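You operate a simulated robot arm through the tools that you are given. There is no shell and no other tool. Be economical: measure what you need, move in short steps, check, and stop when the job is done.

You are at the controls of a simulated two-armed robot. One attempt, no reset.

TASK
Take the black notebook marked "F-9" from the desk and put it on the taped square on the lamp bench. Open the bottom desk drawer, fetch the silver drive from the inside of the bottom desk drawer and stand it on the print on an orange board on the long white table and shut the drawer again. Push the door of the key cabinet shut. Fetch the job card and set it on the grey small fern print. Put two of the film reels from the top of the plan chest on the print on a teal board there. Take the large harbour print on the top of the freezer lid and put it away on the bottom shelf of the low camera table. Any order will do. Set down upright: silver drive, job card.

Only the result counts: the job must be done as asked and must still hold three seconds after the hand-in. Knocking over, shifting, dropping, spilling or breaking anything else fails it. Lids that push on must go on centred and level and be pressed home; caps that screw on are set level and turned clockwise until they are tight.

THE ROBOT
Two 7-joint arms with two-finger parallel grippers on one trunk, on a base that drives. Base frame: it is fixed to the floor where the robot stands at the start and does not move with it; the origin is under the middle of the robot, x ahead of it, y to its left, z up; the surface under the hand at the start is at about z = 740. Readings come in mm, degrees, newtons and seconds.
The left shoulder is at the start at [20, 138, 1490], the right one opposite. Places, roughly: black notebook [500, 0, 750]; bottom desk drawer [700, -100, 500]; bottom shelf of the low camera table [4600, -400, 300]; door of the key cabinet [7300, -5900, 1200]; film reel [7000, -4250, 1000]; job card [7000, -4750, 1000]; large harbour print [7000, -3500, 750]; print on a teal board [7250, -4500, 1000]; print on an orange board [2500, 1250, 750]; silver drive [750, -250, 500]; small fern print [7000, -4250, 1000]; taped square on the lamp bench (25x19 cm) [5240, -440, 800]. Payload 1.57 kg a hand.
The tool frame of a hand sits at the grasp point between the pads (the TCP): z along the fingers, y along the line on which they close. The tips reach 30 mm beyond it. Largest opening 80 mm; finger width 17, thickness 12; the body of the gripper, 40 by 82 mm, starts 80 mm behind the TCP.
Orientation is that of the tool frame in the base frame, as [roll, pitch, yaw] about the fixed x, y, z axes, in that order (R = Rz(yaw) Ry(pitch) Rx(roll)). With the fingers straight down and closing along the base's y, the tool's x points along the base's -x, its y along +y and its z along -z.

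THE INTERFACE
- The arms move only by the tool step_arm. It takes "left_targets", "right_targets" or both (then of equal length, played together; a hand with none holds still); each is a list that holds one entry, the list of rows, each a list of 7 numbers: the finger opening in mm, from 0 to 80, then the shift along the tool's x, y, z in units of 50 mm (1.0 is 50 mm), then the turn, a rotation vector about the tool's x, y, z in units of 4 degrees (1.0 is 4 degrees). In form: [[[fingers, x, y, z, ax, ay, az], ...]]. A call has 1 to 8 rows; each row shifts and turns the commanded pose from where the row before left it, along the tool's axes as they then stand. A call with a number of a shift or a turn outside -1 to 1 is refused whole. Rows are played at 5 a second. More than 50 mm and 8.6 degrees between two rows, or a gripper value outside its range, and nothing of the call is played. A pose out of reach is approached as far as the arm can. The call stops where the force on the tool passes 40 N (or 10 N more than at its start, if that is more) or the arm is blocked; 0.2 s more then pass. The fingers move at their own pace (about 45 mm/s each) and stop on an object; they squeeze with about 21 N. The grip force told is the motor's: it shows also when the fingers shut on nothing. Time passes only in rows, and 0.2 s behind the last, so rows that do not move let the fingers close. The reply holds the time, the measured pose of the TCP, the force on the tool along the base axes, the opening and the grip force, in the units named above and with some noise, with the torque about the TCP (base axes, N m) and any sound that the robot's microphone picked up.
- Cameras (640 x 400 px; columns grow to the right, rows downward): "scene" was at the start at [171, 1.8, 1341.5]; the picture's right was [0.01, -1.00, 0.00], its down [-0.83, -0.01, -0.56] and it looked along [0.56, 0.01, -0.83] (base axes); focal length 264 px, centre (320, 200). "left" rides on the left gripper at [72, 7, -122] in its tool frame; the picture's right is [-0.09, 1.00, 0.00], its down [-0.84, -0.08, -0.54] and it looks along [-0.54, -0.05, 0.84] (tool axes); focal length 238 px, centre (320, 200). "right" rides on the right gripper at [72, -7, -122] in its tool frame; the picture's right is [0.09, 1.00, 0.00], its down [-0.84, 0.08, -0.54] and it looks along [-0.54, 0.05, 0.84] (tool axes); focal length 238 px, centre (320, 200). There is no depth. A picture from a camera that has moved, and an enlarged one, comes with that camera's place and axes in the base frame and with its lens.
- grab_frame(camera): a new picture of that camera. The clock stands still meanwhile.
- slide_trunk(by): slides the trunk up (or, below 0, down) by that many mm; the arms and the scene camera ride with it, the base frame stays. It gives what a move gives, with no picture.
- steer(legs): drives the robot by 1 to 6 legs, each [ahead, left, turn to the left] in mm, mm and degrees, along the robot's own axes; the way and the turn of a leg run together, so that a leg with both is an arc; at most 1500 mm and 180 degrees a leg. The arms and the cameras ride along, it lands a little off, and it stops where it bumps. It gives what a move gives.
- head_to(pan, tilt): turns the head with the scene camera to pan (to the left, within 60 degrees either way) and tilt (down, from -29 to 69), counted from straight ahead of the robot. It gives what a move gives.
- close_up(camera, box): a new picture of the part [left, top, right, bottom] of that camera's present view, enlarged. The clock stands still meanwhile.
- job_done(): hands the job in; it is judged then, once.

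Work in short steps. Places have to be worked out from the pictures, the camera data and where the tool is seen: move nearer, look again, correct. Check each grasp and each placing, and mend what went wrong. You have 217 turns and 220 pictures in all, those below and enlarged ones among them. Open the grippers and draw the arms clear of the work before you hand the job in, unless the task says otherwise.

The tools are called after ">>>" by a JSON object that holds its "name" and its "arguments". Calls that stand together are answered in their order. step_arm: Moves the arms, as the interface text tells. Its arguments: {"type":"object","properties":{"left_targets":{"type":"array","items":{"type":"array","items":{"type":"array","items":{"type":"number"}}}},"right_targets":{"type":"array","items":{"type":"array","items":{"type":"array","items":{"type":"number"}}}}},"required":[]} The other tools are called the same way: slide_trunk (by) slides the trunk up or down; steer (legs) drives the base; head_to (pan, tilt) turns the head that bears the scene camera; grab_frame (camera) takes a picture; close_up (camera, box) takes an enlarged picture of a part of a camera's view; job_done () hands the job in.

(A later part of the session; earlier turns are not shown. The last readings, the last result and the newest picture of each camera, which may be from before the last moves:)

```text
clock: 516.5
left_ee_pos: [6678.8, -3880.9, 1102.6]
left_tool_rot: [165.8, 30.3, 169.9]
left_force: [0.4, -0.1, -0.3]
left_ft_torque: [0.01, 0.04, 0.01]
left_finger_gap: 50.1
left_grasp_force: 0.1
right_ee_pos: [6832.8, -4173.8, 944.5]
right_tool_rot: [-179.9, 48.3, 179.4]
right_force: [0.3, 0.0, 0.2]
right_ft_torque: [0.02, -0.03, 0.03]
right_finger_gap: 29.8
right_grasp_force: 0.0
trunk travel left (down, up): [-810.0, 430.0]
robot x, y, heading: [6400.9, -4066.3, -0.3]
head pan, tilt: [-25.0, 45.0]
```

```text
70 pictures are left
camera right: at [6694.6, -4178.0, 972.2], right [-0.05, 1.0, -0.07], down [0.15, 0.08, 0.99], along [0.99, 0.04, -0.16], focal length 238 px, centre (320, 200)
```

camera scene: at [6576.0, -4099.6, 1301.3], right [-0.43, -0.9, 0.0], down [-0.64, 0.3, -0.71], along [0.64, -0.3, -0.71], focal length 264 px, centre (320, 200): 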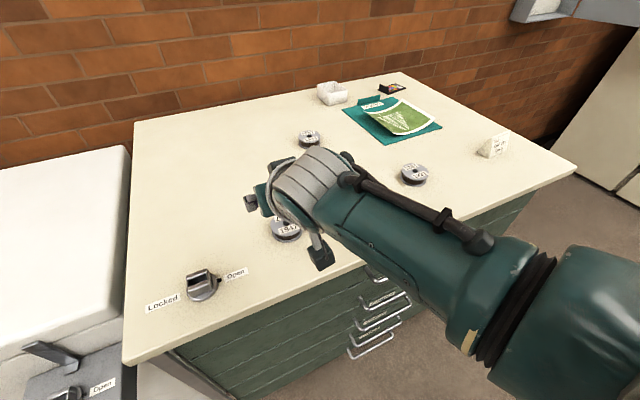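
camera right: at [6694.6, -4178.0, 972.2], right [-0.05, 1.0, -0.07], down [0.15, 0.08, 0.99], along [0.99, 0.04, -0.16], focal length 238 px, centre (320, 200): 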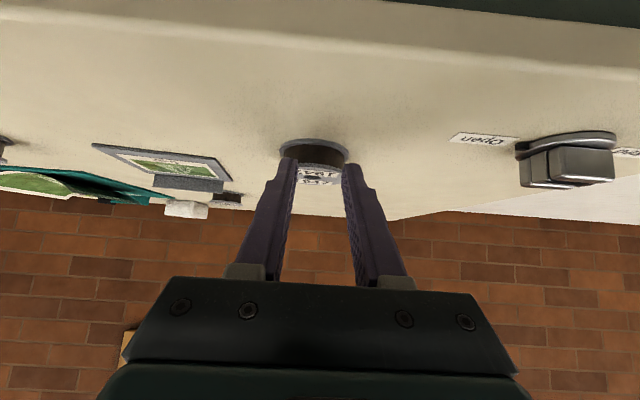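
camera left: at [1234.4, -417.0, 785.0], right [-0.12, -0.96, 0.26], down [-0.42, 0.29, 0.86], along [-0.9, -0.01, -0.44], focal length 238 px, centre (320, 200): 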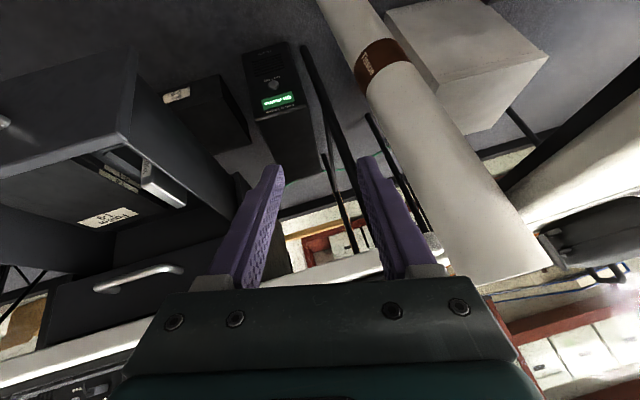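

The fingers met nothing — the reel is farther (≈[6882], top ≈922). Open, move forward 36 mm and lower 10 mm.

>>> {"name": "step_arm", "arguments": {"right_targets": [[[78, 0, 0, 0, 0, 0, 0], [78, 0, 0, 0, 0, 0, 0], [78, -0.24, -0.03, 0.27, 0, 0, 0], [78, -0.24, -0.03, 0.27, 0, 0, 0], [78, 0.15, 0, 0.133, 0, 0, 0], [78, 0, 0, 0, 0, 0, 0]]]}}

>>> {"name": "grab_frame", "arguments": {"camera": "right"}}

```text
clock: 517.9
left_ee_pos: [6678.3, -3880.0, 1102.9]
left_tool_rot: [165.8, 30.4, 169.9]
left_force: [0.0, -0.1, -0.2]
left_ft_torque: [-0.05, 0.02, 0.0]
left_finger_gap: 49.9
left_grasp_force: 0.0
right_ee_pos: [6863.4, -4170.1, 945.6]
right_tool_rot: [179.3, 47.9, 179.1]
right_force: [0.9, 0.6, -0.3]
right_ft_torque: [-0.04, -0.01, 0.0]
right_finger_gap: 78.0
right_grasp_force: 0.1
right hand out of reach, approached as far as the arm can: row 4, 5
trunk travel left (down, up): [-810.0, 430.0]
robot x, y, heading: [6402.4, -4064.5, -0.3]
head pan, tilt: [-25.0, 45.0]
```

```text
69 pictures are left
camera right: at [6725.1, -4175.3, 973.1], right [-0.06, 1.0, -0.06], down [0.16, 0.07, 0.98], along [0.99, 0.04, -0.16], focal length 238 px, centre (320, 200)
```

right: 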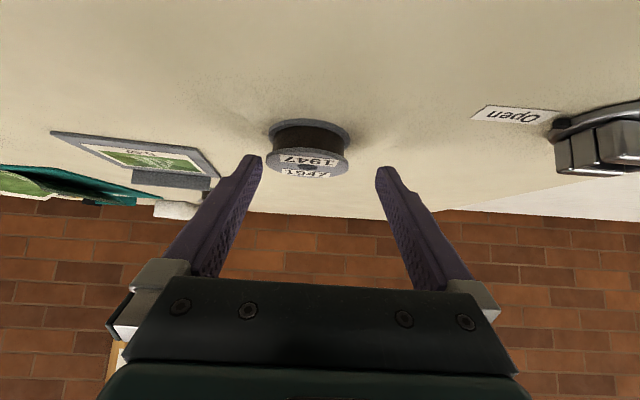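

Reel: centre ≈[6885,-4179], Ø60, resting at z≈899. The shoulder is too high for this reach: raise the arm 130 relative and lower the trunk 130.

>>> {"name": "step_arm", "arguments": {"right_targets": [[[78, -0.647, 0, -0.577, 0, 0, 0], [78, -0.647, 0, -0.577, 0, 0, 0], [78, -0.647, 0, -0.577, 0, 0, 0]]]}}

>>> {"name": "slide_trunk", "arguments": {"by": -130}}

```text
clock: 518.7
left_ee_pos: [6679.1, -3880.5, 1103.5]
left_tool_rot: [165.8, 30.4, 169.9]
left_force: [-0.4, 0.0, -0.2]
left_ft_torque: [0.0, -0.03, 0.01]
left_finger_gap: 49.9
left_grasp_force: 0.1
right_ee_pos: [6865.6, -4188.3, 1077.0]
right_tool_rot: [-177.3, 49.0, -179.5]
right_force: [0.3, 0.1, -0.8]
right_ft_torque: [-0.01, 0.02, 0.0]
right_finger_gap: 77.9
right_grasp_force: 0.0
trunk travel left (down, up): [-810.0, 430.0]
robot x, y, heading: [6403.2, -4066.5, -0.1]
head pan, tilt: [-25.0, 45.0]
```

```text
clock: 520.3
left_ee_pos: [6679.5, -3879.9, 972.3]
left_tool_rot: [165.9, 30.4, 169.9]
left_force: [-0.1, 1.0, 0.6]
left_ft_torque: [-0.01, 0.0, 0.01]
left_finger_gap: 49.7
left_grasp_force: 0.1
right_ee_pos: [6861.4, -4184.7, 940.5]
right_tool_rot: [-177.0, 48.2, -178.9]
right_force: [0.3, 0.4, -0.9]
right_ft_torque: [0.0, 0.02, -0.01]
right_finger_gap: 77.8
right_grasp_force: 0.1
trunk travel left (down, up): [-680.0, 560.0]
robot x, y, heading: [6400.9, -4069.7, -0.3]
head pan, tilt: [-25.0, 45.0]
```

>>> {"name": "step_arm", "arguments": {"right_targets": [[[78, 0.026, 0.14, 0.1, -0.7, 0, 0], [78, 0, 0, 0.216, 0, 0, 0], [60, 0, 0, 0, 0, 0, 0], [45, 0, 0, 0, 0, 0, 0], [45, 0, 0, 0, 0, 0, 0]]]}}

>>> {"name": "grab_frame", "arguments": {"camera": "right"}}

```text
clock: 521.5
left_ee_pos: [6678.7, -3880.2, 972.8]
left_tool_rot: [165.8, 30.3, 169.9]
left_force: [0.2, -0.7, 0.1]
left_ft_torque: [-0.01, 0.02, 0.03]
left_finger_gap: 49.9
left_grasp_force: 0.2
right_ee_pos: [6873.5, -4167.7, 934.2]
right_tool_rot: [177.9, 48.4, 179.6]
right_force: [0.7, -0.6, 0.1]
right_ft_torque: [-0.02, 0.01, 0.0]
right_finger_gap: 57.4
right_grasp_force: 20.5
trunk travel left (down, up): [-680.0, 560.0]
robot x, y, heading: [6399.8, -4066.3, -0.0]
head pan, tilt: [-25.0, 45.0]
```

```text
68 pictures are left
camera right: at [6736.3, -4175.5, 960.6], right [-0.08, 1.0, -0.04], down [0.15, 0.06, 0.99], along [0.99, 0.07, -0.15], focal length 238 px, centre (320, 200)
```

right: 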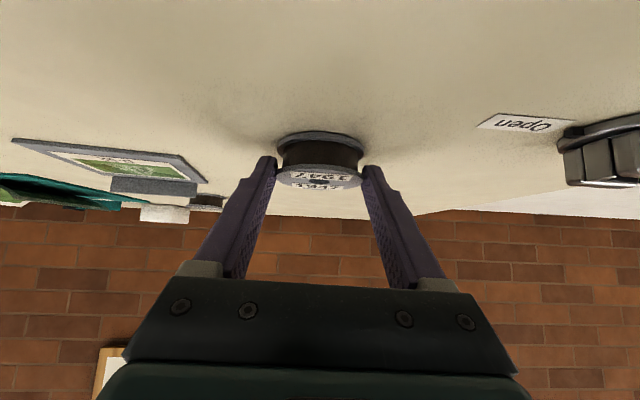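

Gripped at 57 mm. Lift 90 by trunk and check.

>>> {"name": "slide_trunk", "arguments": {"by": 90}}

>>> {"name": "grab_frame", "arguments": {"camera": "right"}}

```text
clock: 522.8
left_ee_pos: [6679.1, -3880.4, 1062.1]
left_tool_rot: [165.7, 30.4, 169.8]
left_force: [-0.6, -0.9, -0.2]
left_ft_torque: [0.04, -0.01, 0.02]
left_finger_gap: 50.0
left_grasp_force: 0.0
right_ee_pos: [6873.0, -4166.0, 1022.9]
right_tool_rot: [178.0, 48.3, 179.8]
right_force: [0.1, 0.2, -1.1]
right_ft_torque: [0.0, 0.02, -0.01]
right_finger_gap: 57.4
right_grasp_force: 21.0
trunk travel left (down, up): [-770.0, 470.0]
robot x, y, heading: [6401.9, -4065.7, -0.3]
head pan, tilt: [-25.0, 45.0]
```

```text
67 pictures are left
camera right: at [6735.4, -4175.0, 1050.0], right [-0.08, 1.0, -0.05], down [0.15, 0.06, 0.99], along [0.99, 0.08, -0.15], focal length 238 px, centre (320, 200)
```

right: 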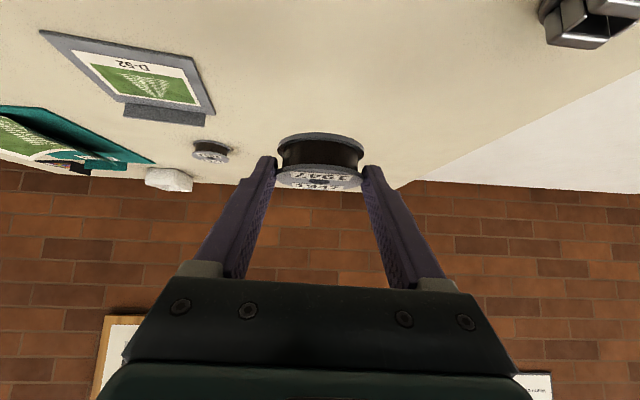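

Reel held. With the chest top at z≈899 the teal print spans x≈7065–7230, y≈-4710..-4545. Move the robot right 434 and ahead 65 so the hand lines up.

>>> {"name": "steer", "arguments": {"legs": [[0, -434, 0], [65, 0, 0]]}}

>>> {"name": "grab_frame", "arguments": {"camera": "right"}}

>>> {"name": "head_to", "arguments": {"pan": -10, "tilt": 40}}

>>> {"name": "grab_frame", "arguments": {"camera": "scene"}}

```text
clock: 526.0
left_ee_pos: [6741.5, -4320.2, 1063.2]
left_tool_rot: [165.8, 30.4, 169.7]
left_force: [-0.3, -0.3, -0.2]
left_ft_torque: [0.0, -0.01, 0.01]
left_finger_gap: 50.1
left_grasp_force: 0.0
right_ee_pos: [6935.4, -4607.7, 1022.8]
right_tool_rot: [178.1, 48.3, 179.5]
right_force: [0.6, 0.2, -0.6]
right_ft_torque: [-0.03, 0.02, 0.0]
right_finger_gap: 57.5
right_grasp_force: 20.9
trunk travel left (down, up): [-770.0, 470.0]
robot x, y, heading: [6463.8, -4505.1, -0.3]
head pan, tilt: [-25.0, 45.0]
```

```text
66 pictures are left
camera right: at [6797.7, -4615.3, 1050.1], right [-0.08, 1.0, -0.05], down [0.15, 0.06, 0.99], along [0.99, 0.07, -0.15], focal length 238 px, centre (320, 200)
```

right: 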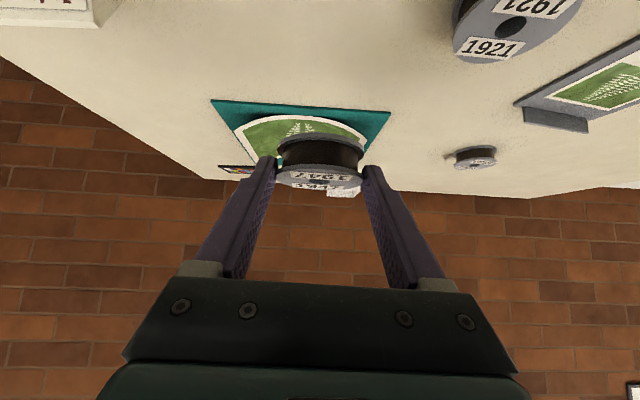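

```text
clock: 526.8
left_ee_pos: [6740.9, -4321.3, 1062.8]
left_tool_rot: [165.8, 30.4, 169.7]
left_force: [0.4, 0.4, 0.6]
left_ft_torque: [0.0, 0.01, -0.03]
left_finger_gap: 50.1
left_grasp_force: 0.0
right_ee_pos: [6935.6, -4608.1, 1023.4]
right_tool_rot: [178.2, 48.2, 179.7]
right_force: [-0.2, 0.0, -1.1]
right_ft_torque: [0.04, 0.04, 0.01]
right_finger_gap: 57.3
right_grasp_force: 21.0
trunk travel left (down, up): [-770.0, 470.0]
robot x, y, heading: [6466.5, -4504.2, -0.3]
head pan, tilt: [-10.0, 40.0]
```

```text
65 pictures are left
camera scene: at [6648.4, -4520.0, 1268.5], right [-0.18, -0.98, 0.0], down [-0.63, 0.12, -0.77], along [0.75, -0.14, -0.64], focal length 264 px, centre (320, 200)
```

scene: 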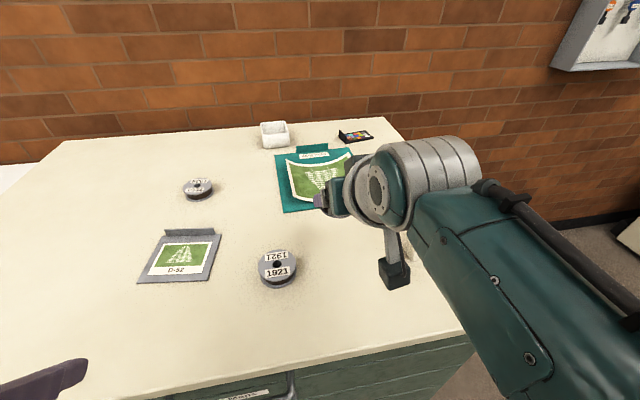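

>>> {"name": "close_up", "arguments": {"camera": "scene", "box": [255, 115, 395, 225]}}

>>> {"name": "close_up", "arguments": {"camera": "right", "box": [190, 70, 420, 200]}}

```text
3.64 times, centred on (325, 170) of scene
camera zoom: at [6648.4, -4520.0, 1268.5], right [-0.18, -0.98, 0.0], down [-0.63, 0.12, -0.77], along [0.75, -0.14, -0.64], focal length 959 px, centre (302, 309)
```

zoom: 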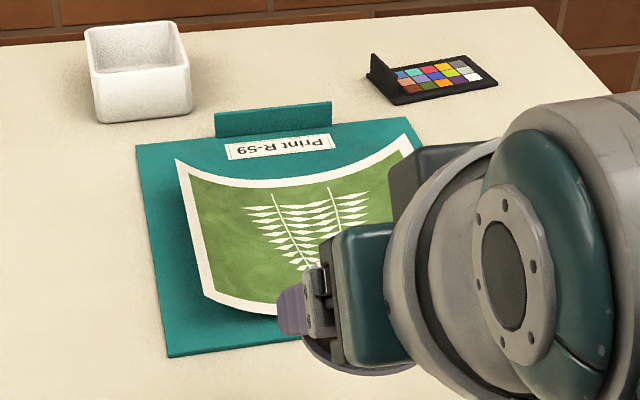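

```text
2.78 times, centred on (305, 135) of right
camera zoom: at [6797.8, -4616.3, 1050.0], right [-0.08, 1.0, -0.05], down [0.15, 0.06, 0.99], along [0.99, 0.07, -0.15], focal length 663 px, centre (362, 381)
```

zoom: 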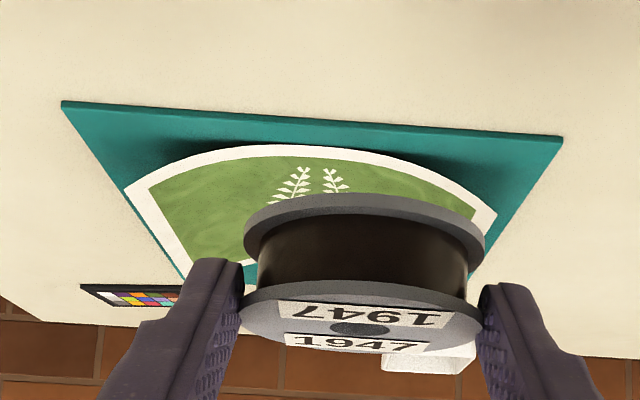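

The print curls up at its ±y edges, its trough along y≈-4622; near edge x≈7077. I'll set the reels side by side: first at y≈-4590. Move 10 mm ahead, extend forward/up, then lower the trunk.

>>> {"name": "steer", "arguments": {"legs": [[10, 0, 0.3]]}}

>>> {"name": "step_arm", "arguments": {"right_targets": [[[30, -0.745, 0.08, 0.274, 0, 0, 0], [30, -0.745, 0.08, 0.274, 0, 0, 0], [30, -0.745, 0.08, 0.274, 0, 0, 0], [30, -0.745, 0.08, 0.274, 0, 0, 0]]]}}

>>> {"name": "slide_trunk", "arguments": {"by": -110}}

>>> {"name": "grab_frame", "arguments": {"camera": "right"}}

>>> {"name": "grab_frame", "arguments": {"camera": "scene"}}

```text
clock: 527.5
left_ee_pos: [6749.9, -4319.0, 1062.4]
left_tool_rot: [165.8, 30.4, 170.1]
left_force: [0.2, -0.3, -0.1]
left_ft_torque: [0.02, -0.05, -0.01]
left_finger_gap: 50.0
left_grasp_force: 0.0
right_ee_pos: [6945.9, -4605.9, 1022.7]
right_tool_rot: [178.3, 48.3, 179.9]
right_force: [0.3, -0.5, -1.2]
right_ft_torque: [-0.01, 0.04, 0.01]
right_finger_gap: 57.5
right_grasp_force: 21.2
trunk travel left (down, up): [-770.0, 470.0]
robot x, y, heading: [6477.4, -4505.0, -0.4]
head pan, tilt: [-10.0, 40.0]
```

```text
clock: 528.5
left_ee_pos: [6750.9, -4319.7, 1062.6]
left_tool_rot: [165.8, 30.4, 170.0]
left_force: [0.2, 0.7, -0.5]
left_ft_torque: [-0.03, 0.01, 0.02]
left_finger_gap: 49.9
left_grasp_force: 0.1
right_ee_pos: [7072.9, -4589.7, 1104.0]
right_tool_rot: [178.0, 48.3, 179.7]
right_force: [0.9, -0.2, -1.1]
right_ft_torque: [-0.02, 0.05, 0.0]
right_finger_gap: 57.3
right_grasp_force: 20.8
right hand out of reach, approached as far as the arm can: row 4
trunk travel left (down, up): [-770.0, 470.0]
robot x, y, heading: [6473.3, -4503.7, -0.1]
head pan, tilt: [-10.0, 40.0]
```

```text
clock: 530.0
left_ee_pos: [6750.8, -4318.9, 954.0]
left_tool_rot: [165.7, 30.4, 170.0]
left_force: [-0.4, -0.1, 0.5]
left_ft_torque: [0.01, 0.01, -0.02]
left_finger_gap: 50.0
left_grasp_force: 0.1
right_ee_pos: [7073.8, -4588.4, 995.2]
right_tool_rot: [178.2, 48.2, 180.0]
right_force: [1.0, -0.1, -0.6]
right_ft_torque: [0.02, 0.01, -0.01]
right_finger_gap: 57.1
right_grasp_force: 20.9
trunk travel left (down, up): [-660.0, 580.0]
robot x, y, heading: [6473.5, -4503.1, 0.0]
head pan, tilt: [-10.0, 40.0]
```

```text
62 pictures are left
camera right: at [6935.4, -4597.7, 1020.7], right [-0.08, 1.0, -0.05], down [0.15, 0.06, 0.99], along [0.98, 0.08, -0.15], focal length 238 px, centre (320, 200)
```

right: 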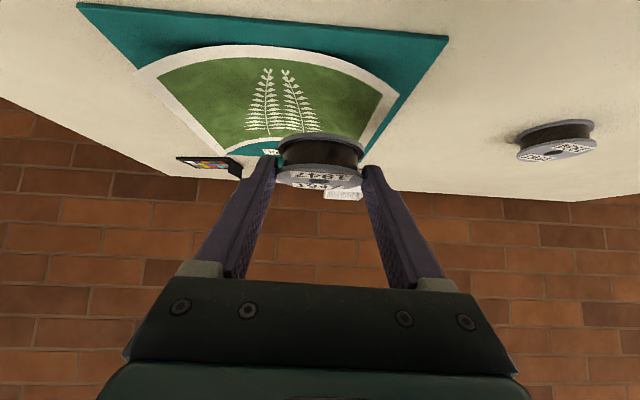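

```text
61 pictures are left
camera scene: at [6658.6, -4519.0, 1158.6], right [-0.17, -0.98, 0.0], down [-0.63, 0.11, -0.77], along [0.75, -0.13, -0.64], focal length 264 px, centre (320, 200)
```

scene: 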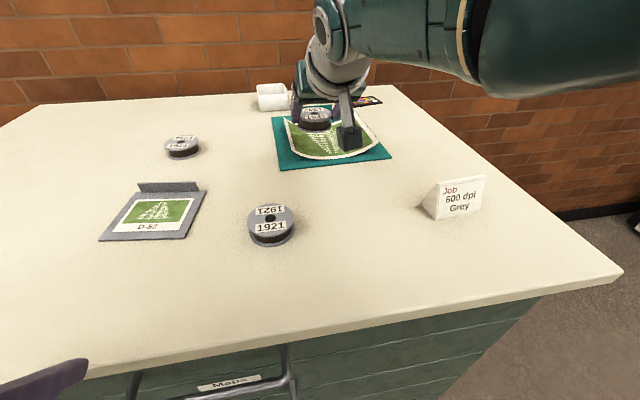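

The reel is over the print. I retract the left hand (it would meet the chest edge), nudge 12 mm ahead, then lower.

>>> {"name": "step_arm", "arguments": {"left_targets": [[[50, 0.69, 0, -0.4, 0, 0, 0], [50, 0.69, 0, -0.4, 0, 0, 0], [50, 0.5, 0, -0.5, 0, 0, 0]]]}}

>>> {"name": "steer", "arguments": {"legs": [[12, 0, 0]]}}

>>> {"name": "slide_trunk", "arguments": {"by": -45}}

>>> {"name": "close_up", "arguments": {"camera": "scene", "box": [250, 50, 410, 150]}}

```text
clock: 530.8
left_ee_pos: [6647.1, -4322.6, 926.2]
left_tool_rot: [165.8, 30.4, 169.9]
left_force: [0.5, 0.0, 0.5]
left_ft_torque: [0.04, -0.01, -0.03]
left_finger_gap: 50.0
left_grasp_force: 0.1
left hand out of reach, approached as far as the arm can: row 2, 3
right_ee_pos: [7073.2, -4589.1, 993.2]
right_tool_rot: [178.2, 48.2, -180.0]
right_force: [-0.8, 0.2, -0.8]
right_ft_torque: [0.03, -0.02, -0.02]
right_finger_gap: 57.3
right_grasp_force: 20.8
trunk travel left (down, up): [-660.0, 580.0]
robot x, y, heading: [6476.8, -4506.3, -0.0]
head pan, tilt: [-10.0, 40.0]
```

```text
clock: 531.5
left_ee_pos: [6661.3, -4322.4, 926.8]
left_tool_rot: [165.8, 30.4, 170.1]
left_force: [0.4, 0.6, 1.3]
left_ft_torque: [0.03, 0.02, 0.01]
left_finger_gap: 49.7
left_grasp_force: 0.1
right_ee_pos: [7084.7, -4589.2, 994.0]
right_tool_rot: [178.2, 48.4, 180.0]
right_force: [-0.4, 0.9, -0.8]
right_ft_torque: [0.0, 0.01, 0.02]
right_finger_gap: 57.3
right_grasp_force: 20.9
trunk travel left (down, up): [-660.0, 580.0]
robot x, y, heading: [6488.3, -4504.9, 0.1]
head pan, tilt: [-10.0, 40.0]
```

```text
clock: 532.4
left_ee_pos: [6660.2, -4323.2, 882.1]
left_tool_rot: [165.8, 30.3, 170.0]
left_force: [0.3, 0.4, 0.0]
left_ft_torque: [0.02, -0.01, 0.01]
left_finger_gap: 49.9
left_grasp_force: 0.0
right_ee_pos: [7085.5, -4588.6, 948.3]
right_tool_rot: [178.1, 48.3, 179.9]
right_force: [0.0, 0.0, -0.2]
right_ft_torque: [0.0, 0.01, -0.03]
right_finger_gap: 57.3
right_grasp_force: 20.9
trunk travel left (down, up): [-615.0, 625.0]
robot x, y, heading: [6487.0, -4509.0, 0.1]
head pan, tilt: [-10.0, 40.0]
```

```text
4.00 times, centred on (330, 100) of scene
camera zoom: at [6670.6, -4519.0, 1113.5], right [-0.17, -0.98, 0.0], down [-0.63, 0.11, -0.77], along [0.75, -0.13, -0.64], focal length 1055 px, centre (280, 600)
```

zoom: 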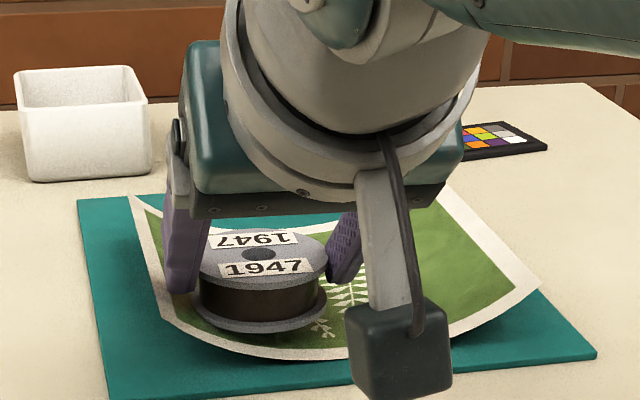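

Shift 6 mm toward the trough and feel downward in small steps.

>>> {"name": "step_arm", "arguments": {"right_targets": [[[30, 0.03, -0.12, 0.027, 0, 0, 0], [30, 0.045, 0, 0.04, 0, 0, 0], [30, 0, 0, 0, 0, 0, 0]]]}}

>>> {"name": "close_up", "arguments": {"camera": "scene", "box": [250, 50, 410, 150]}}

```text
clock: 533.2
left_ee_pos: [6659.7, -4323.0, 882.4]
left_tool_rot: [165.8, 30.4, 169.9]
left_force: [0.1, 0.2, 0.7]
left_ft_torque: [-0.03, -0.02, 0.01]
left_finger_gap: 49.9
left_grasp_force: 0.1
right_ee_pos: [7086.0, -4593.8, 942.7]
right_tool_rot: [178.2, 48.3, -179.9]
right_force: [-0.3, -0.1, -0.9]
right_ft_torque: [0.01, 0.01, -0.01]
right_finger_gap: 57.3
right_grasp_force: 21.1
trunk travel left (down, up): [-615.0, 625.0]
robot x, y, heading: [6492.2, -4507.3, 0.2]
head pan, tilt: [-10.0, 40.0]
```

```text
4.00 times, centred on (330, 100) of scene
camera zoom: at [6670.5, -4519.0, 1113.5], right [-0.17, -0.98, 0.0], down [-0.63, 0.11, -0.77], along [0.75, -0.13, -0.64], focal length 1055 px, centre (280, 600)
```

zoom: 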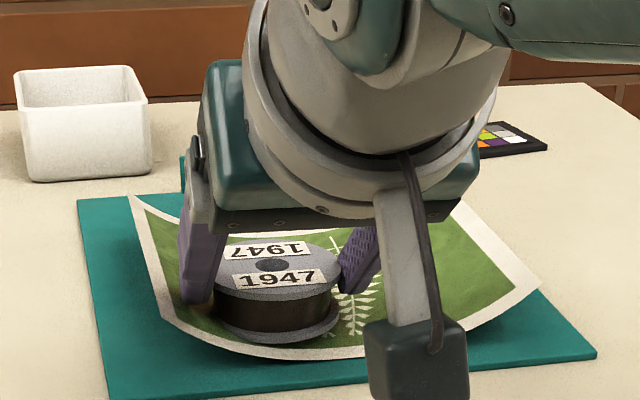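

>>> {"name": "step_arm", "arguments": {"right_targets": [[[30, 0.03, 0, 0.027, 0, 0, 0], [30, 0.03, 0, 0.027, 0, 0, 0]]]}}

>>> {"name": "step_arm", "arguments": {"right_targets": [[[30, 0.03, 0, 0.027, 0, 0, 0], [30, 0.0, 0, 0.0, 0, 0, 0]]]}}

```text
clock: 533.8
left_ee_pos: [6659.9, -4322.8, 882.5]
left_tool_rot: [165.8, 30.4, 169.9]
left_force: [1.1, -0.6, -0.1]
left_ft_torque: [0.01, 0.04, -0.01]
left_finger_gap: 50.0
left_grasp_force: 0.1
right_ee_pos: [7085.4, -4595.8, 939.5]
right_tool_rot: [178.0, 48.4, 179.9]
right_force: [0.1, 0.5, -0.5]
right_ft_torque: [-0.04, 0.02, -0.01]
right_finger_gap: 57.3
right_grasp_force: 21.5
trunk travel left (down, up): [-615.0, 625.0]
robot x, y, heading: [6490.0, -4505.6, -0.0]
head pan, tilt: [-10.0, 40.0]
```

```text
clock: 534.4
left_ee_pos: [6660.1, -4321.7, 881.2]
left_tool_rot: [165.8, 30.4, 170.0]
left_force: [0.6, 1.2, 0.1]
left_ft_torque: [0.05, 0.01, -0.04]
left_finger_gap: 49.9
left_grasp_force: 0.0
right_ee_pos: [7084.2, -4596.3, 937.9]
right_tool_rot: [178.3, 48.3, -180.0]
right_force: [0.1, -0.1, -0.5]
right_ft_torque: [0.0, 0.01, 0.0]
right_finger_gap: 57.2
right_grasp_force: 20.8
trunk travel left (down, up): [-615.0, 625.0]
robot x, y, heading: [6487.2, -4505.2, -0.0]
head pan, tilt: [-10.0, 40.0]
```

>>> {"name": "step_arm", "arguments": {"right_targets": [[[30, 0.03, 0, 0.027, 0, 0, 0], [30, 0.03, 0, 0.027, 0, 0, 0], [30, 0.0, 0, 0.0, 0, 0, 0]]]}}

>>> {"name": "close_up", "arguments": {"camera": "scene", "box": [250, 50, 410, 150]}}

```text
clock: 535.2
left_ee_pos: [6662.0, -4321.9, 881.7]
left_tool_rot: [165.8, 30.4, 170.1]
left_force: [-0.1, -0.3, 0.5]
left_ft_torque: [0.02, 0.01, 0.02]
left_finger_gap: 50.0
left_grasp_force: 0.1
right_ee_pos: [7085.1, -4596.1, 936.6]
right_tool_rot: [178.1, 48.7, -179.9]
right_force: [-2.6, 2.0, 13.8]
right_ft_torque: [-0.14, 0.09, -0.06]
right_finger_gap: 57.8
right_grasp_force: 21.1
trunk travel left (down, up): [-615.0, 625.0]
robot x, y, heading: [6483.5, -4504.1, 0.0]
head pan, tilt: [-10.0, 40.0]
```

```text
4.00 times, centred on (330, 100) of scene
camera zoom: at [6671.4, -4519.0, 1113.9], right [-0.17, -0.98, 0.0], down [-0.63, 0.11, -0.77], along [0.76, -0.13, -0.64], focal length 1055 px, centre (280, 600)
```

zoom: 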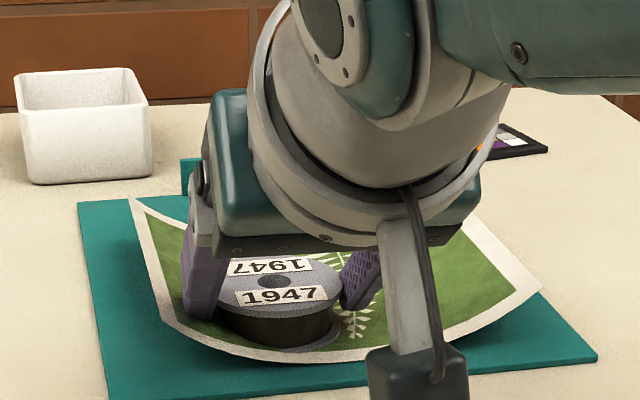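

Contact (14 N). Open to 66 and lift away with the trunk.

>>> {"name": "step_arm", "arguments": {"right_targets": [[[60, -0.015, 0, -0.013, 0, 0, 0], [66, 0, 0, 0, 0, 0, 0], [66, 0, 0, 0, 0, 0, 0]]]}}

>>> {"name": "slide_trunk", "arguments": {"by": 100}}

>>> {"name": "grab_frame", "arguments": {"camera": "right"}}

```text
clock: 536.0
left_ee_pos: [6661.3, -4322.9, 882.6]
left_tool_rot: [165.6, 30.3, 170.0]
left_force: [-0.6, 0.2, 0.6]
left_ft_torque: [0.01, -0.01, 0.02]
left_finger_gap: 50.3
left_grasp_force: 0.0
right_ee_pos: [7083.6, -4595.6, 935.1]
right_tool_rot: [178.2, 48.3, 179.9]
right_force: [0.2, -0.8, -1.1]
right_ft_torque: [-0.02, -0.02, 0.0]
right_finger_gap: 66.2
right_grasp_force: 0.0
trunk travel left (down, up): [-615.0, 625.0]
robot x, y, heading: [6488.4, -4506.7, -0.1]
head pan, tilt: [-10.0, 40.0]
```

```text
clock: 537.3
left_ee_pos: [6661.1, -4323.7, 981.1]
left_tool_rot: [165.8, 30.4, 170.0]
left_force: [0.0, -0.3, -0.3]
left_ft_torque: [0.02, 0.03, -0.01]
left_finger_gap: 50.4
left_grasp_force: 0.0
right_ee_pos: [7083.9, -4595.1, 1035.4]
right_tool_rot: [178.3, 48.3, -180.0]
right_force: [-0.8, -0.5, -0.4]
right_ft_torque: [0.0, -0.02, -0.03]
right_finger_gap: 65.9
right_grasp_force: 0.1
trunk travel left (down, up): [-715.0, 525.0]
robot x, y, heading: [6484.1, -4503.1, 0.1]
head pan, tilt: [-10.0, 40.0]
```

```text
57 pictures are left
camera right: at [6946.2, -4604.4, 1062.4], right [-0.08, 1.0, -0.05], down [0.15, 0.06, 0.99], along [0.98, 0.08, -0.15], focal length 238 px, centre (320, 200)
```

right: 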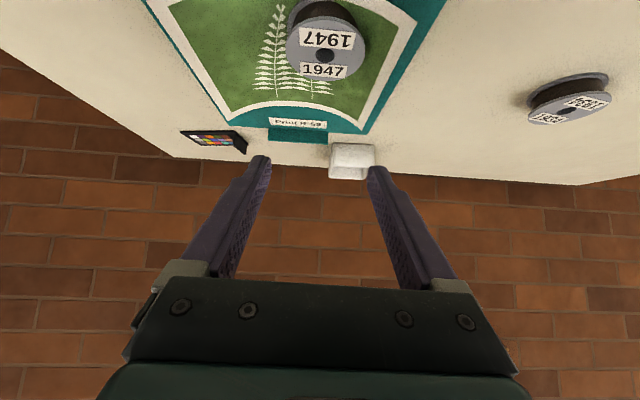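

Reel 1 rests on the print. For reel "1921" at ≈[6905,-4499] I shift the whole robot back 191 and left 96, keeping the arm pose.

>>> {"name": "steer", "arguments": {"legs": [[-191, 96, 0]]}}

>>> {"name": "step_arm", "arguments": {"right_targets": [[[78, 0, 0, 0, 0, 0, 0], [78, 0, 0, 0, 0, 0, 0]]]}}

>>> {"name": "slide_trunk", "arguments": {"by": -70}}

>>> {"name": "grab_frame", "arguments": {"camera": "right"}}

```text
clock: 539.0
left_ee_pos: [6470.6, -4227.9, 982.5]
left_tool_rot: [165.8, 30.3, 169.9]
left_force: [0.1, 0.1, -0.3]
left_ft_torque: [0.01, -0.02, -0.03]
left_finger_gap: 50.0
left_grasp_force: 0.0
right_ee_pos: [6894.4, -4500.4, 1034.6]
right_tool_rot: [178.2, 48.3, 179.9]
right_force: [-0.2, -0.1, -0.1]
right_ft_torque: [0.03, -0.01, -0.01]
right_finger_gap: 66.0
right_grasp_force: 0.1
trunk travel left (down, up): [-715.0, 525.0]
robot x, y, heading: [6296.2, -4407.1, -0.1]
head pan, tilt: [-10.0, 40.0]
```

```text
clock: 539.6
left_ee_pos: [6472.3, -4227.7, 982.2]
left_tool_rot: [165.9, 30.4, 169.9]
left_force: [0.8, -0.7, 0.4]
left_ft_torque: [0.03, 0.0, 0.02]
left_finger_gap: 50.0
left_grasp_force: 0.0
right_ee_pos: [6894.3, -4500.5, 1035.6]
right_tool_rot: [178.2, 48.2, 179.9]
right_force: [0.1, -0.6, 0.9]
right_ft_torque: [0.02, -0.04, 0.04]
right_finger_gap: 78.0
right_grasp_force: 0.1
trunk travel left (down, up): [-715.0, 525.0]
robot x, y, heading: [6296.6, -4408.7, -0.3]
head pan, tilt: [-10.0, 40.0]
```

```text
clock: 540.6
left_ee_pos: [6471.0, -4227.5, 911.3]
left_tool_rot: [165.8, 30.4, 169.8]
left_force: [0.0, 0.1, 0.1]
left_ft_torque: [-0.01, 0.02, 0.0]
left_finger_gap: 49.9
left_grasp_force: 0.0
right_ee_pos: [6894.9, -4500.7, 966.1]
right_tool_rot: [178.3, 48.3, 179.9]
right_force: [0.0, 0.4, 0.1]
right_ft_torque: [0.02, -0.01, 0.03]
right_finger_gap: 78.0
right_grasp_force: 0.0
trunk travel left (down, up): [-645.0, 595.0]
robot x, y, heading: [6297.0, -4409.7, -0.3]
head pan, tilt: [-10.0, 40.0]
```

```text
56 pictures are left
camera right: at [6757.2, -4509.6, 992.6], right [-0.08, 1.0, -0.05], down [0.15, 0.06, 0.99], along [0.99, 0.08, -0.15], focal length 238 px, centre (320, 200)
```

right: 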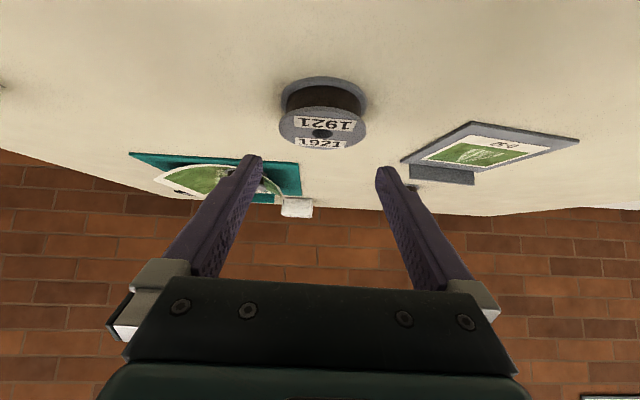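

Reel 1921 is at ≈[6914,-4497]. Move 9 mm forward, down 35, and close.

>>> {"name": "step_arm", "arguments": {"right_targets": [[[78, 0.2, 0.04, 0.3, 0, 0, 0], [78, 0.2, 0.04, 0.29, 0, 0, 0], [60, 0, 0, 0, 0, 0, 0], [40, 0, 0, 0, 0, 0, 0], [40, 0, 0, 0, 0, 0, 0]]]}}

>>> {"name": "slide_trunk", "arguments": {"by": 100}}

>>> {"name": "grab_frame", "arguments": {"camera": "right"}}

```text
clock: 541.8
left_ee_pos: [6471.2, -4228.2, 911.5]
left_tool_rot: [165.8, 30.4, 170.0]
left_force: [-0.1, 0.2, -0.4]
left_ft_torque: [-0.01, -0.01, -0.03]
left_finger_gap: 49.8
left_grasp_force: 0.0
right_ee_pos: [6885.9, -4496.3, 946.7]
right_tool_rot: [178.1, 48.3, 179.9]
right_force: [0.3, -0.4, -0.1]
right_ft_torque: [-0.05, -0.05, 0.01]
right_finger_gap: 57.1
right_grasp_force: 20.7
right hand out of reach, approached as far as the arm can: row 1, 2
trunk travel left (down, up): [-645.0, 595.0]
robot x, y, heading: [6295.9, -4409.6, -0.3]
head pan, tilt: [-10.0, 40.0]
```

```text
clock: 543.2
left_ee_pos: [6471.2, -4227.1, 1012.2]
left_tool_rot: [165.8, 30.4, 169.9]
left_force: [0.3, 0.1, -1.0]
left_ft_torque: [0.01, -0.01, 0.01]
left_finger_gap: 49.9
left_grasp_force: 0.1
right_ee_pos: [6886.5, -4498.5, 1046.7]
right_tool_rot: [178.2, 48.3, 179.8]
right_force: [0.3, -0.5, -0.9]
right_ft_torque: [-0.02, -0.01, -0.03]
right_finger_gap: 57.2
right_grasp_force: 20.9
trunk travel left (down, up): [-745.0, 495.0]
robot x, y, heading: [6298.7, -4411.9, -0.3]
head pan, tilt: [-10.0, 40.0]
```

```text
55 pictures are left
camera right: at [6748.5, -4506.3, 1074.1], right [-0.08, 1.0, -0.05], down [0.15, 0.06, 0.99], along [0.99, 0.08, -0.15], focal length 238 px, centre (320, 200)
```

right: 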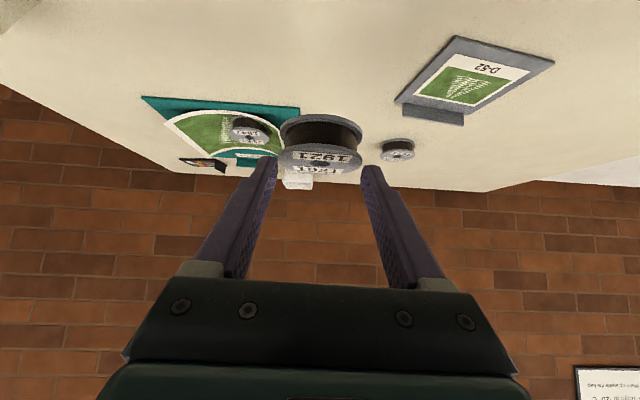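

Held by its upper flange. Move the robot ahead 193 and right 174 to bring it beside the first reel on the print.

>>> {"name": "steer", "arguments": {"legs": [[100, -174, 0.3], [92, 0, 0]]}}

>>> {"name": "slide_trunk", "arguments": {"by": -60}}

>>> {"name": "grab_frame", "arguments": {"camera": "right"}}

>>> {"name": "close_up", "arguments": {"camera": "scene", "box": [230, 40, 430, 165]}}

```text
clock: 545.5
left_ee_pos: [6661.3, -4404.8, 1012.1]
left_tool_rot: [165.8, 30.4, 170.2]
left_force: [-0.8, 0.5, 0.3]
left_ft_torque: [0.0, 0.0, 0.01]
left_finger_gap: 50.3
left_grasp_force: 0.0
right_ee_pos: [7078.1, -4672.0, 1047.0]
right_tool_rot: [178.1, 48.3, -179.7]
right_force: [-0.4, 0.6, -1.1]
right_ft_torque: [0.04, 0.03, -0.02]
right_finger_gap: 57.2
right_grasp_force: 21.5
trunk travel left (down, up): [-745.0, 495.0]
robot x, y, heading: [6490.2, -4582.6, 0.1]
head pan, tilt: [-10.0, 40.0]
```

```text
clock: 546.5
left_ee_pos: [6660.9, -4404.4, 952.7]
left_tool_rot: [165.7, 30.3, 170.3]
left_force: [0.0, 0.2, -0.1]
left_ft_torque: [0.01, 0.0, -0.01]
left_finger_gap: 49.9
left_grasp_force: 0.1
right_ee_pos: [7078.0, -4671.3, 987.6]
right_tool_rot: [178.3, 48.2, -179.8]
right_force: [0.5, 0.3, -1.4]
right_ft_torque: [-0.04, 0.04, 0.03]
right_finger_gap: 57.2
right_grasp_force: 20.9
trunk travel left (down, up): [-685.0, 555.0]
robot x, y, heading: [6487.5, -4587.4, 0.0]
head pan, tilt: [-10.0, 40.0]
```

```text
54 pictures are left
camera right: at [6939.7, -4680.7, 1014.0], right [-0.09, 0.99, -0.05], down [0.15, 0.06, 0.99], along [0.98, 0.08, -0.15], focal length 238 px, centre (320, 200)
```

right: 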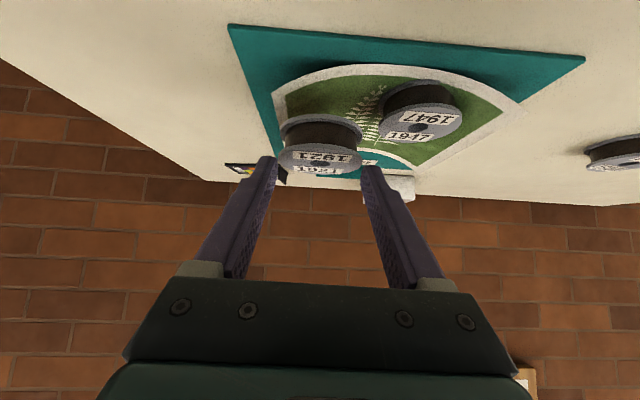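

```text
3.20 times, centred on (330, 102) of scene
camera zoom: at [6672.3, -4599.7, 1183.5], right [-0.17, -0.99, 0.0], down [-0.63, 0.11, -0.77], along [0.75, -0.13, -0.64], focal length 844 px, centre (288, 512)
```

zoom: 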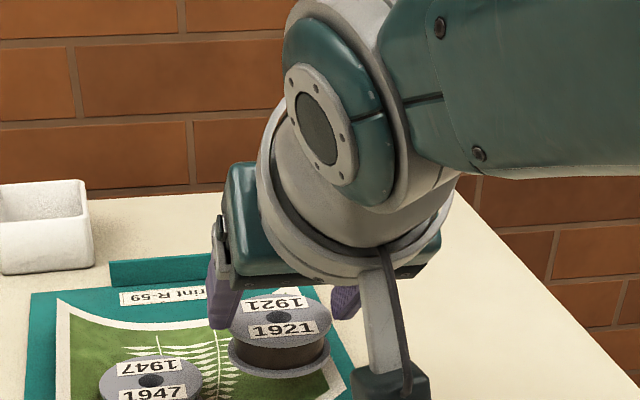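

Positions look right (gap ≈7 mm to reel 1 for the finger). Shift 3 mm outward and lower stepwise.

>>> {"name": "slide_trunk", "arguments": {"by": -22}}

>>> {"name": "step_arm", "arguments": {"right_targets": [[[30, 0.045, -0.06, 0.04, 0, 0, 0], [30, 0.03, 0, 0.027, 0, 0, 0], [30, 0, 0, 0, 0, 0, 0]]]}}

>>> {"name": "step_arm", "arguments": {"right_targets": [[[30, 0.03, 0, 0.027, 0, 0, 0], [30, 0.03, 0, 0.027, 0, 0, 0], [30, 0, 0, 0, 0, 0, 0]]]}}

```text
clock: 547.2
left_ee_pos: [6661.9, -4403.0, 929.5]
left_tool_rot: [165.7, 30.4, 170.2]
left_force: [0.6, -0.4, -0.2]
left_ft_torque: [0.02, -0.03, 0.0]
left_finger_gap: 50.0
left_grasp_force: 0.2
right_ee_pos: [7077.9, -4670.9, 965.4]
right_tool_rot: [178.1, 48.2, -179.7]
right_force: [0.8, 0.4, -1.2]
right_ft_torque: [0.02, 0.0, 0.0]
right_finger_gap: 57.4
right_grasp_force: 20.9
trunk travel left (down, up): [-663.0, 577.0]
robot x, y, heading: [6488.1, -4587.7, -0.1]
head pan, tilt: [-10.0, 40.0]
```

```text
clock: 548.0
left_ee_pos: [6661.4, -4404.1, 930.3]
left_tool_rot: [165.8, 30.3, 170.2]
left_force: [0.2, -1.2, -0.1]
left_ft_torque: [0.01, 0.02, 0.05]
left_finger_gap: 50.0
left_grasp_force: 0.2
right_ee_pos: [7075.5, -4674.8, 960.1]
right_tool_rot: [178.1, 48.4, -179.8]
right_force: [0.4, 0.5, -1.4]
right_ft_torque: [-0.01, 0.03, 0.02]
right_finger_gap: 56.8
right_grasp_force: 21.3
trunk travel left (down, up): [-663.0, 577.0]
robot x, y, heading: [6486.2, -4587.7, 0.2]
head pan, tilt: [-10.0, 40.0]
```

```text
clock: 548.8
left_ee_pos: [6661.4, -4403.2, 929.8]
left_tool_rot: [165.8, 30.5, 170.3]
left_force: [0.5, -0.3, 1.0]
left_ft_torque: [0.04, 0.01, -0.01]
left_finger_gap: 50.0
left_grasp_force: 0.0
right_ee_pos: [7074.8, -4676.6, 959.3]
right_tool_rot: [178.2, 48.5, -179.8]
right_force: [0.6, -0.2, -0.3]
right_ft_torque: [-0.02, 0.03, 0.0]
right_finger_gap: 57.2
right_grasp_force: 21.7
right hand out of reach, approached as far as the arm can: row 2
trunk travel left (down, up): [-663.0, 577.0]
robot x, y, heading: [6489.4, -4589.2, 0.2]
head pan, tilt: [-10.0, 40.0]
```

At the arm's reach limit; use the trunk for the last millimetres.

>>> {"name": "slide_trunk", "arguments": {"by": -4}}

>>> {"name": "close_up", "arguments": {"camera": "scene", "box": [230, 40, 430, 165]}}

```text
clock: 549.3
left_ee_pos: [6661.6, -4403.6, 925.4]
left_tool_rot: [165.8, 30.4, 170.2]
left_force: [-0.4, 0.0, -0.9]
left_ft_torque: [0.01, 0.0, 0.0]
left_finger_gap: 50.1
left_grasp_force: 0.1
right_ee_pos: [7075.6, -4675.5, 954.3]
right_tool_rot: [178.2, 48.3, -179.8]
right_force: [-0.2, 0.3, -1.6]
right_ft_torque: [0.03, 0.03, 0.02]
right_finger_gap: 57.2
right_grasp_force: 21.1
trunk travel left (down, up): [-659.0, 581.0]
robot x, y, heading: [6491.2, -4585.4, 0.2]
head pan, tilt: [-10.0, 40.0]
```

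```text
3.20 times, centred on (330, 102) of scene
camera zoom: at [6672.3, -4599.7, 1157.5], right [-0.17, -0.99, 0.0], down [-0.63, 0.11, -0.77], along [0.75, -0.13, -0.64], focal length 844 px, centre (288, 512)
```

zoom: 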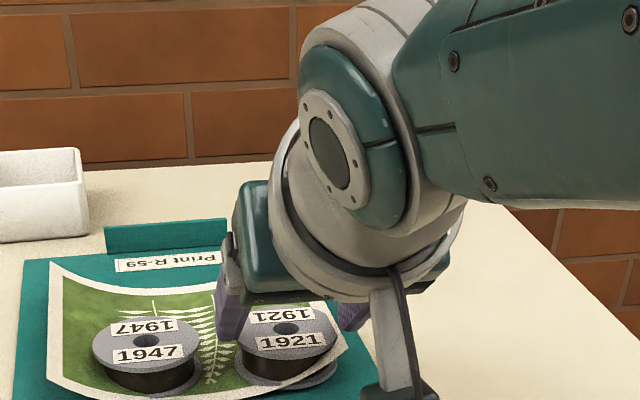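

Reel 2 sits near the print's right edge; shift it 8 mm toward reel 1 and lower 4 mm more.

>>> {"name": "step_arm", "arguments": {"right_targets": [[[30, 0, 0.16, 0, 0, 0, 0], [30, 0, 0, 0, 0, 0, 0]]]}}

>>> {"name": "slide_trunk", "arguments": {"by": -4}}

>>> {"name": "close_up", "arguments": {"camera": "scene", "box": [230, 40, 430, 165]}}

```text
clock: 549.9
left_ee_pos: [6661.5, -4402.2, 926.5]
left_tool_rot: [165.8, 30.3, 170.2]
left_force: [-0.3, 0.1, -1.2]
left_ft_torque: [-0.02, 0.02, 0.0]
left_finger_gap: 49.9
left_grasp_force: 0.1
right_ee_pos: [7072.3, -4668.1, 953.9]
right_tool_rot: [178.1, 48.2, -179.8]
right_force: [0.4, -1.5, -0.5]
right_ft_torque: [0.01, 0.03, 0.02]
right_finger_gap: 57.2
right_grasp_force: 20.7
trunk travel left (down, up): [-659.0, 581.0]
robot x, y, heading: [6487.5, -4588.3, 0.2]
head pan, tilt: [-10.0, 40.0]
```

```text
clock: 550.4
left_ee_pos: [6662.5, -4403.4, 921.0]
left_tool_rot: [165.8, 30.4, 170.2]
left_force: [0.4, 0.2, 0.0]
left_ft_torque: [0.01, 0.01, 0.01]
left_finger_gap: 49.8
left_grasp_force: 0.0
right_ee_pos: [7073.3, -4668.6, 952.0]
right_tool_rot: [178.1, 48.4, -179.8]
right_force: [0.7, -0.3, -0.4]
right_ft_torque: [-0.01, -0.02, -0.01]
right_finger_gap: 57.2
right_grasp_force: 21.1
trunk travel left (down, up): [-655.0, 585.0]
robot x, y, heading: [6490.7, -4586.6, 0.2]
head pan, tilt: [-10.0, 40.0]
```

```text
3.20 times, centred on (330, 102) of scene
camera zoom: at [6672.4, -4599.7, 1153.5], right [-0.17, -0.99, 0.0], down [-0.63, 0.11, -0.77], along [0.75, -0.13, -0.64], focal length 844 px, centre (288, 512)
```

zoom: 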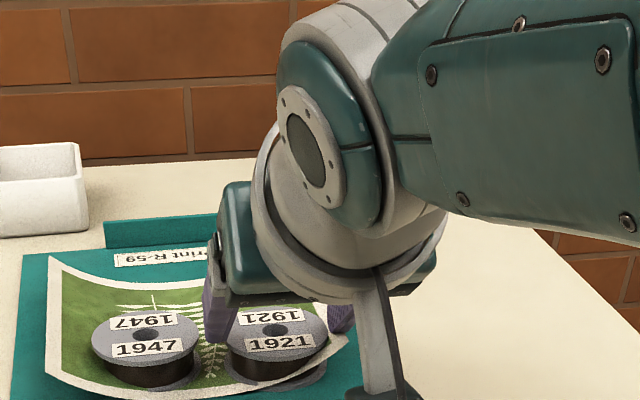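

Nearly touching; lower a few more millimetres until contact.

>>> {"name": "slide_trunk", "arguments": {"by": -4}}

>>> {"name": "slide_trunk", "arguments": {"by": -3}}

```text
clock: 551.0
left_ee_pos: [6662.6, -4404.8, 917.1]
left_tool_rot: [165.8, 30.5, 170.2]
left_force: [0.2, 0.9, 0.4]
left_ft_torque: [-0.05, 0.0, -0.01]
left_finger_gap: 50.3
left_grasp_force: 0.2
right_ee_pos: [7076.1, -4668.6, 949.4]
right_tool_rot: [178.1, 48.7, -179.9]
right_force: [-4.7, 0.7, 16.2]
right_ft_torque: [-0.03, -0.15, -0.05]
right_finger_gap: 57.1
right_grasp_force: 21.1
trunk travel left (down, up): [-651.0, 589.0]
robot x, y, heading: [6488.5, -4587.3, 0.0]
head pan, tilt: [-10.0, 40.0]
```

```text
clock: 551.5
left_ee_pos: [6662.7, -4403.7, 915.3]
left_tool_rot: [165.7, 30.5, 170.2]
left_force: [0.2, 0.3, -0.6]
left_ft_torque: [-0.02, -0.03, 0.0]
left_finger_gap: 49.9
left_grasp_force: 0.0
right_ee_pos: [7075.0, -4668.7, 946.5]
right_tool_rot: [178.1, 48.7, -179.8]
right_force: [0.7, 0.3, 16.2]
right_ft_torque: [0.06, -0.39, -0.03]
right_finger_gap: 57.3
right_grasp_force: 20.6
trunk travel left (down, up): [-648.0, 592.0]
robot x, y, heading: [6487.7, -4586.6, 0.3]
head pan, tilt: [-10.0, 40.0]
```

Contact (16 N). Open a little and lift away with the trunk; then inspect.

>>> {"name": "step_arm", "arguments": {"right_targets": [[[60, -0.01, 0, -0.01, 0, 0, 0], [64, 0, 0, 0, 0, 0, 0], [64, 0, 0, 0, 0, 0, 0]]]}}

>>> {"name": "slide_trunk", "arguments": {"by": 120}}

>>> {"name": "steer", "arguments": {"legs": [[-150, 0, 0]]}}

>>> {"name": "grab_frame", "arguments": {"camera": "scene"}}

>>> {"name": "close_up", "arguments": {"camera": "right", "box": [180, 40, 480, 220]}}

```text
clock: 552.3
left_ee_pos: [6660.9, -4403.9, 914.4]
left_tool_rot: [165.9, 30.4, 170.2]
left_force: [-0.3, -0.3, -0.8]
left_ft_torque: [-0.02, 0.0, -0.03]
left_finger_gap: 50.2
left_grasp_force: 0.0
right_ee_pos: [7072.4, -4668.5, 943.6]
right_tool_rot: [178.1, 48.3, -179.8]
right_force: [-0.2, -0.3, -0.1]
right_ft_torque: [0.02, 0.01, -0.01]
right_finger_gap: 64.1
right_grasp_force: 0.1
trunk travel left (down, up): [-648.0, 592.0]
robot x, y, heading: [6486.8, -4584.6, -0.2]
head pan, tilt: [-10.0, 40.0]
```

```text
clock: 553.8
left_ee_pos: [6661.8, -4402.9, 1035.6]
left_tool_rot: [165.7, 30.4, 170.2]
left_force: [0.3, -0.4, 0.6]
left_ft_torque: [0.02, 0.0, 0.01]
left_finger_gap: 50.2
left_grasp_force: 0.2
right_ee_pos: [7072.1, -4668.5, 1066.1]
right_tool_rot: [178.1, 48.4, -179.8]
right_force: [-0.2, -0.5, 0.3]
right_ft_torque: [0.0, 0.04, 0.0]
right_finger_gap: 63.9
right_grasp_force: 0.0
trunk travel left (down, up): [-768.0, 472.0]
robot x, y, heading: [6486.9, -4585.9, 0.1]
head pan, tilt: [-10.0, 40.0]
```

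```text
clock: 555.1
left_ee_pos: [6512.5, -4403.6, 1035.8]
left_tool_rot: [165.7, 30.4, 170.4]
left_force: [-0.2, -0.1, -0.3]
left_ft_torque: [-0.03, 0.0, -0.02]
left_finger_gap: 49.9
left_grasp_force: 0.0
right_ee_pos: [6925.0, -4666.3, 1064.6]
right_tool_rot: [178.1, 48.3, -179.6]
right_force: [0.2, -0.2, 0.6]
right_ft_torque: [0.03, 0.0, 0.0]
right_finger_gap: 64.1
right_grasp_force: 0.0
trunk travel left (down, up): [-768.0, 472.0]
robot x, y, heading: [6337.0, -4588.6, 0.3]
head pan, tilt: [-10.0, 40.0]
```

```text
50 pictures are left
camera scene: at [6524.1, -4599.8, 1266.6], right [-0.17, -0.99, 0.0], down [-0.63, 0.11, -0.77], along [0.76, -0.13, -0.64], focal length 264 px, centre (320, 200)
```

scene: 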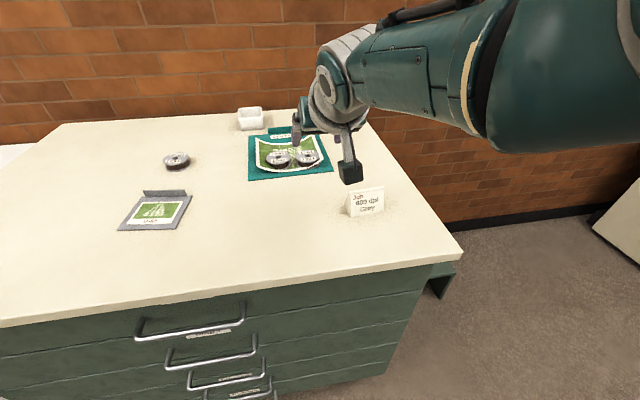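

```text
2.13 times, centred on (330, 130) of right
camera zoom: at [6787.4, -4677.2, 1092.2], right [-0.09, 0.99, -0.05], down [0.15, 0.06, 0.99], along [0.98, 0.08, -0.15], focal length 508 px, centre (299, 349)
```

zoom: 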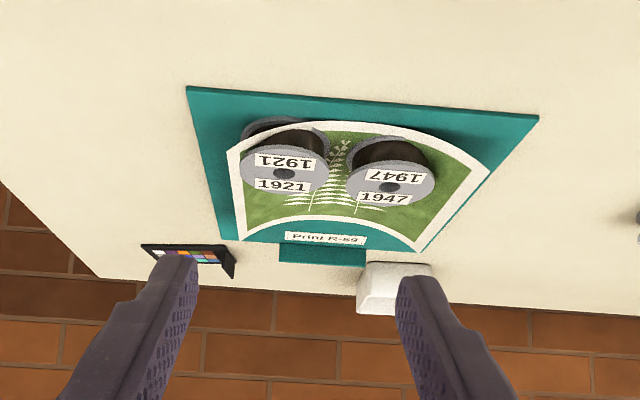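

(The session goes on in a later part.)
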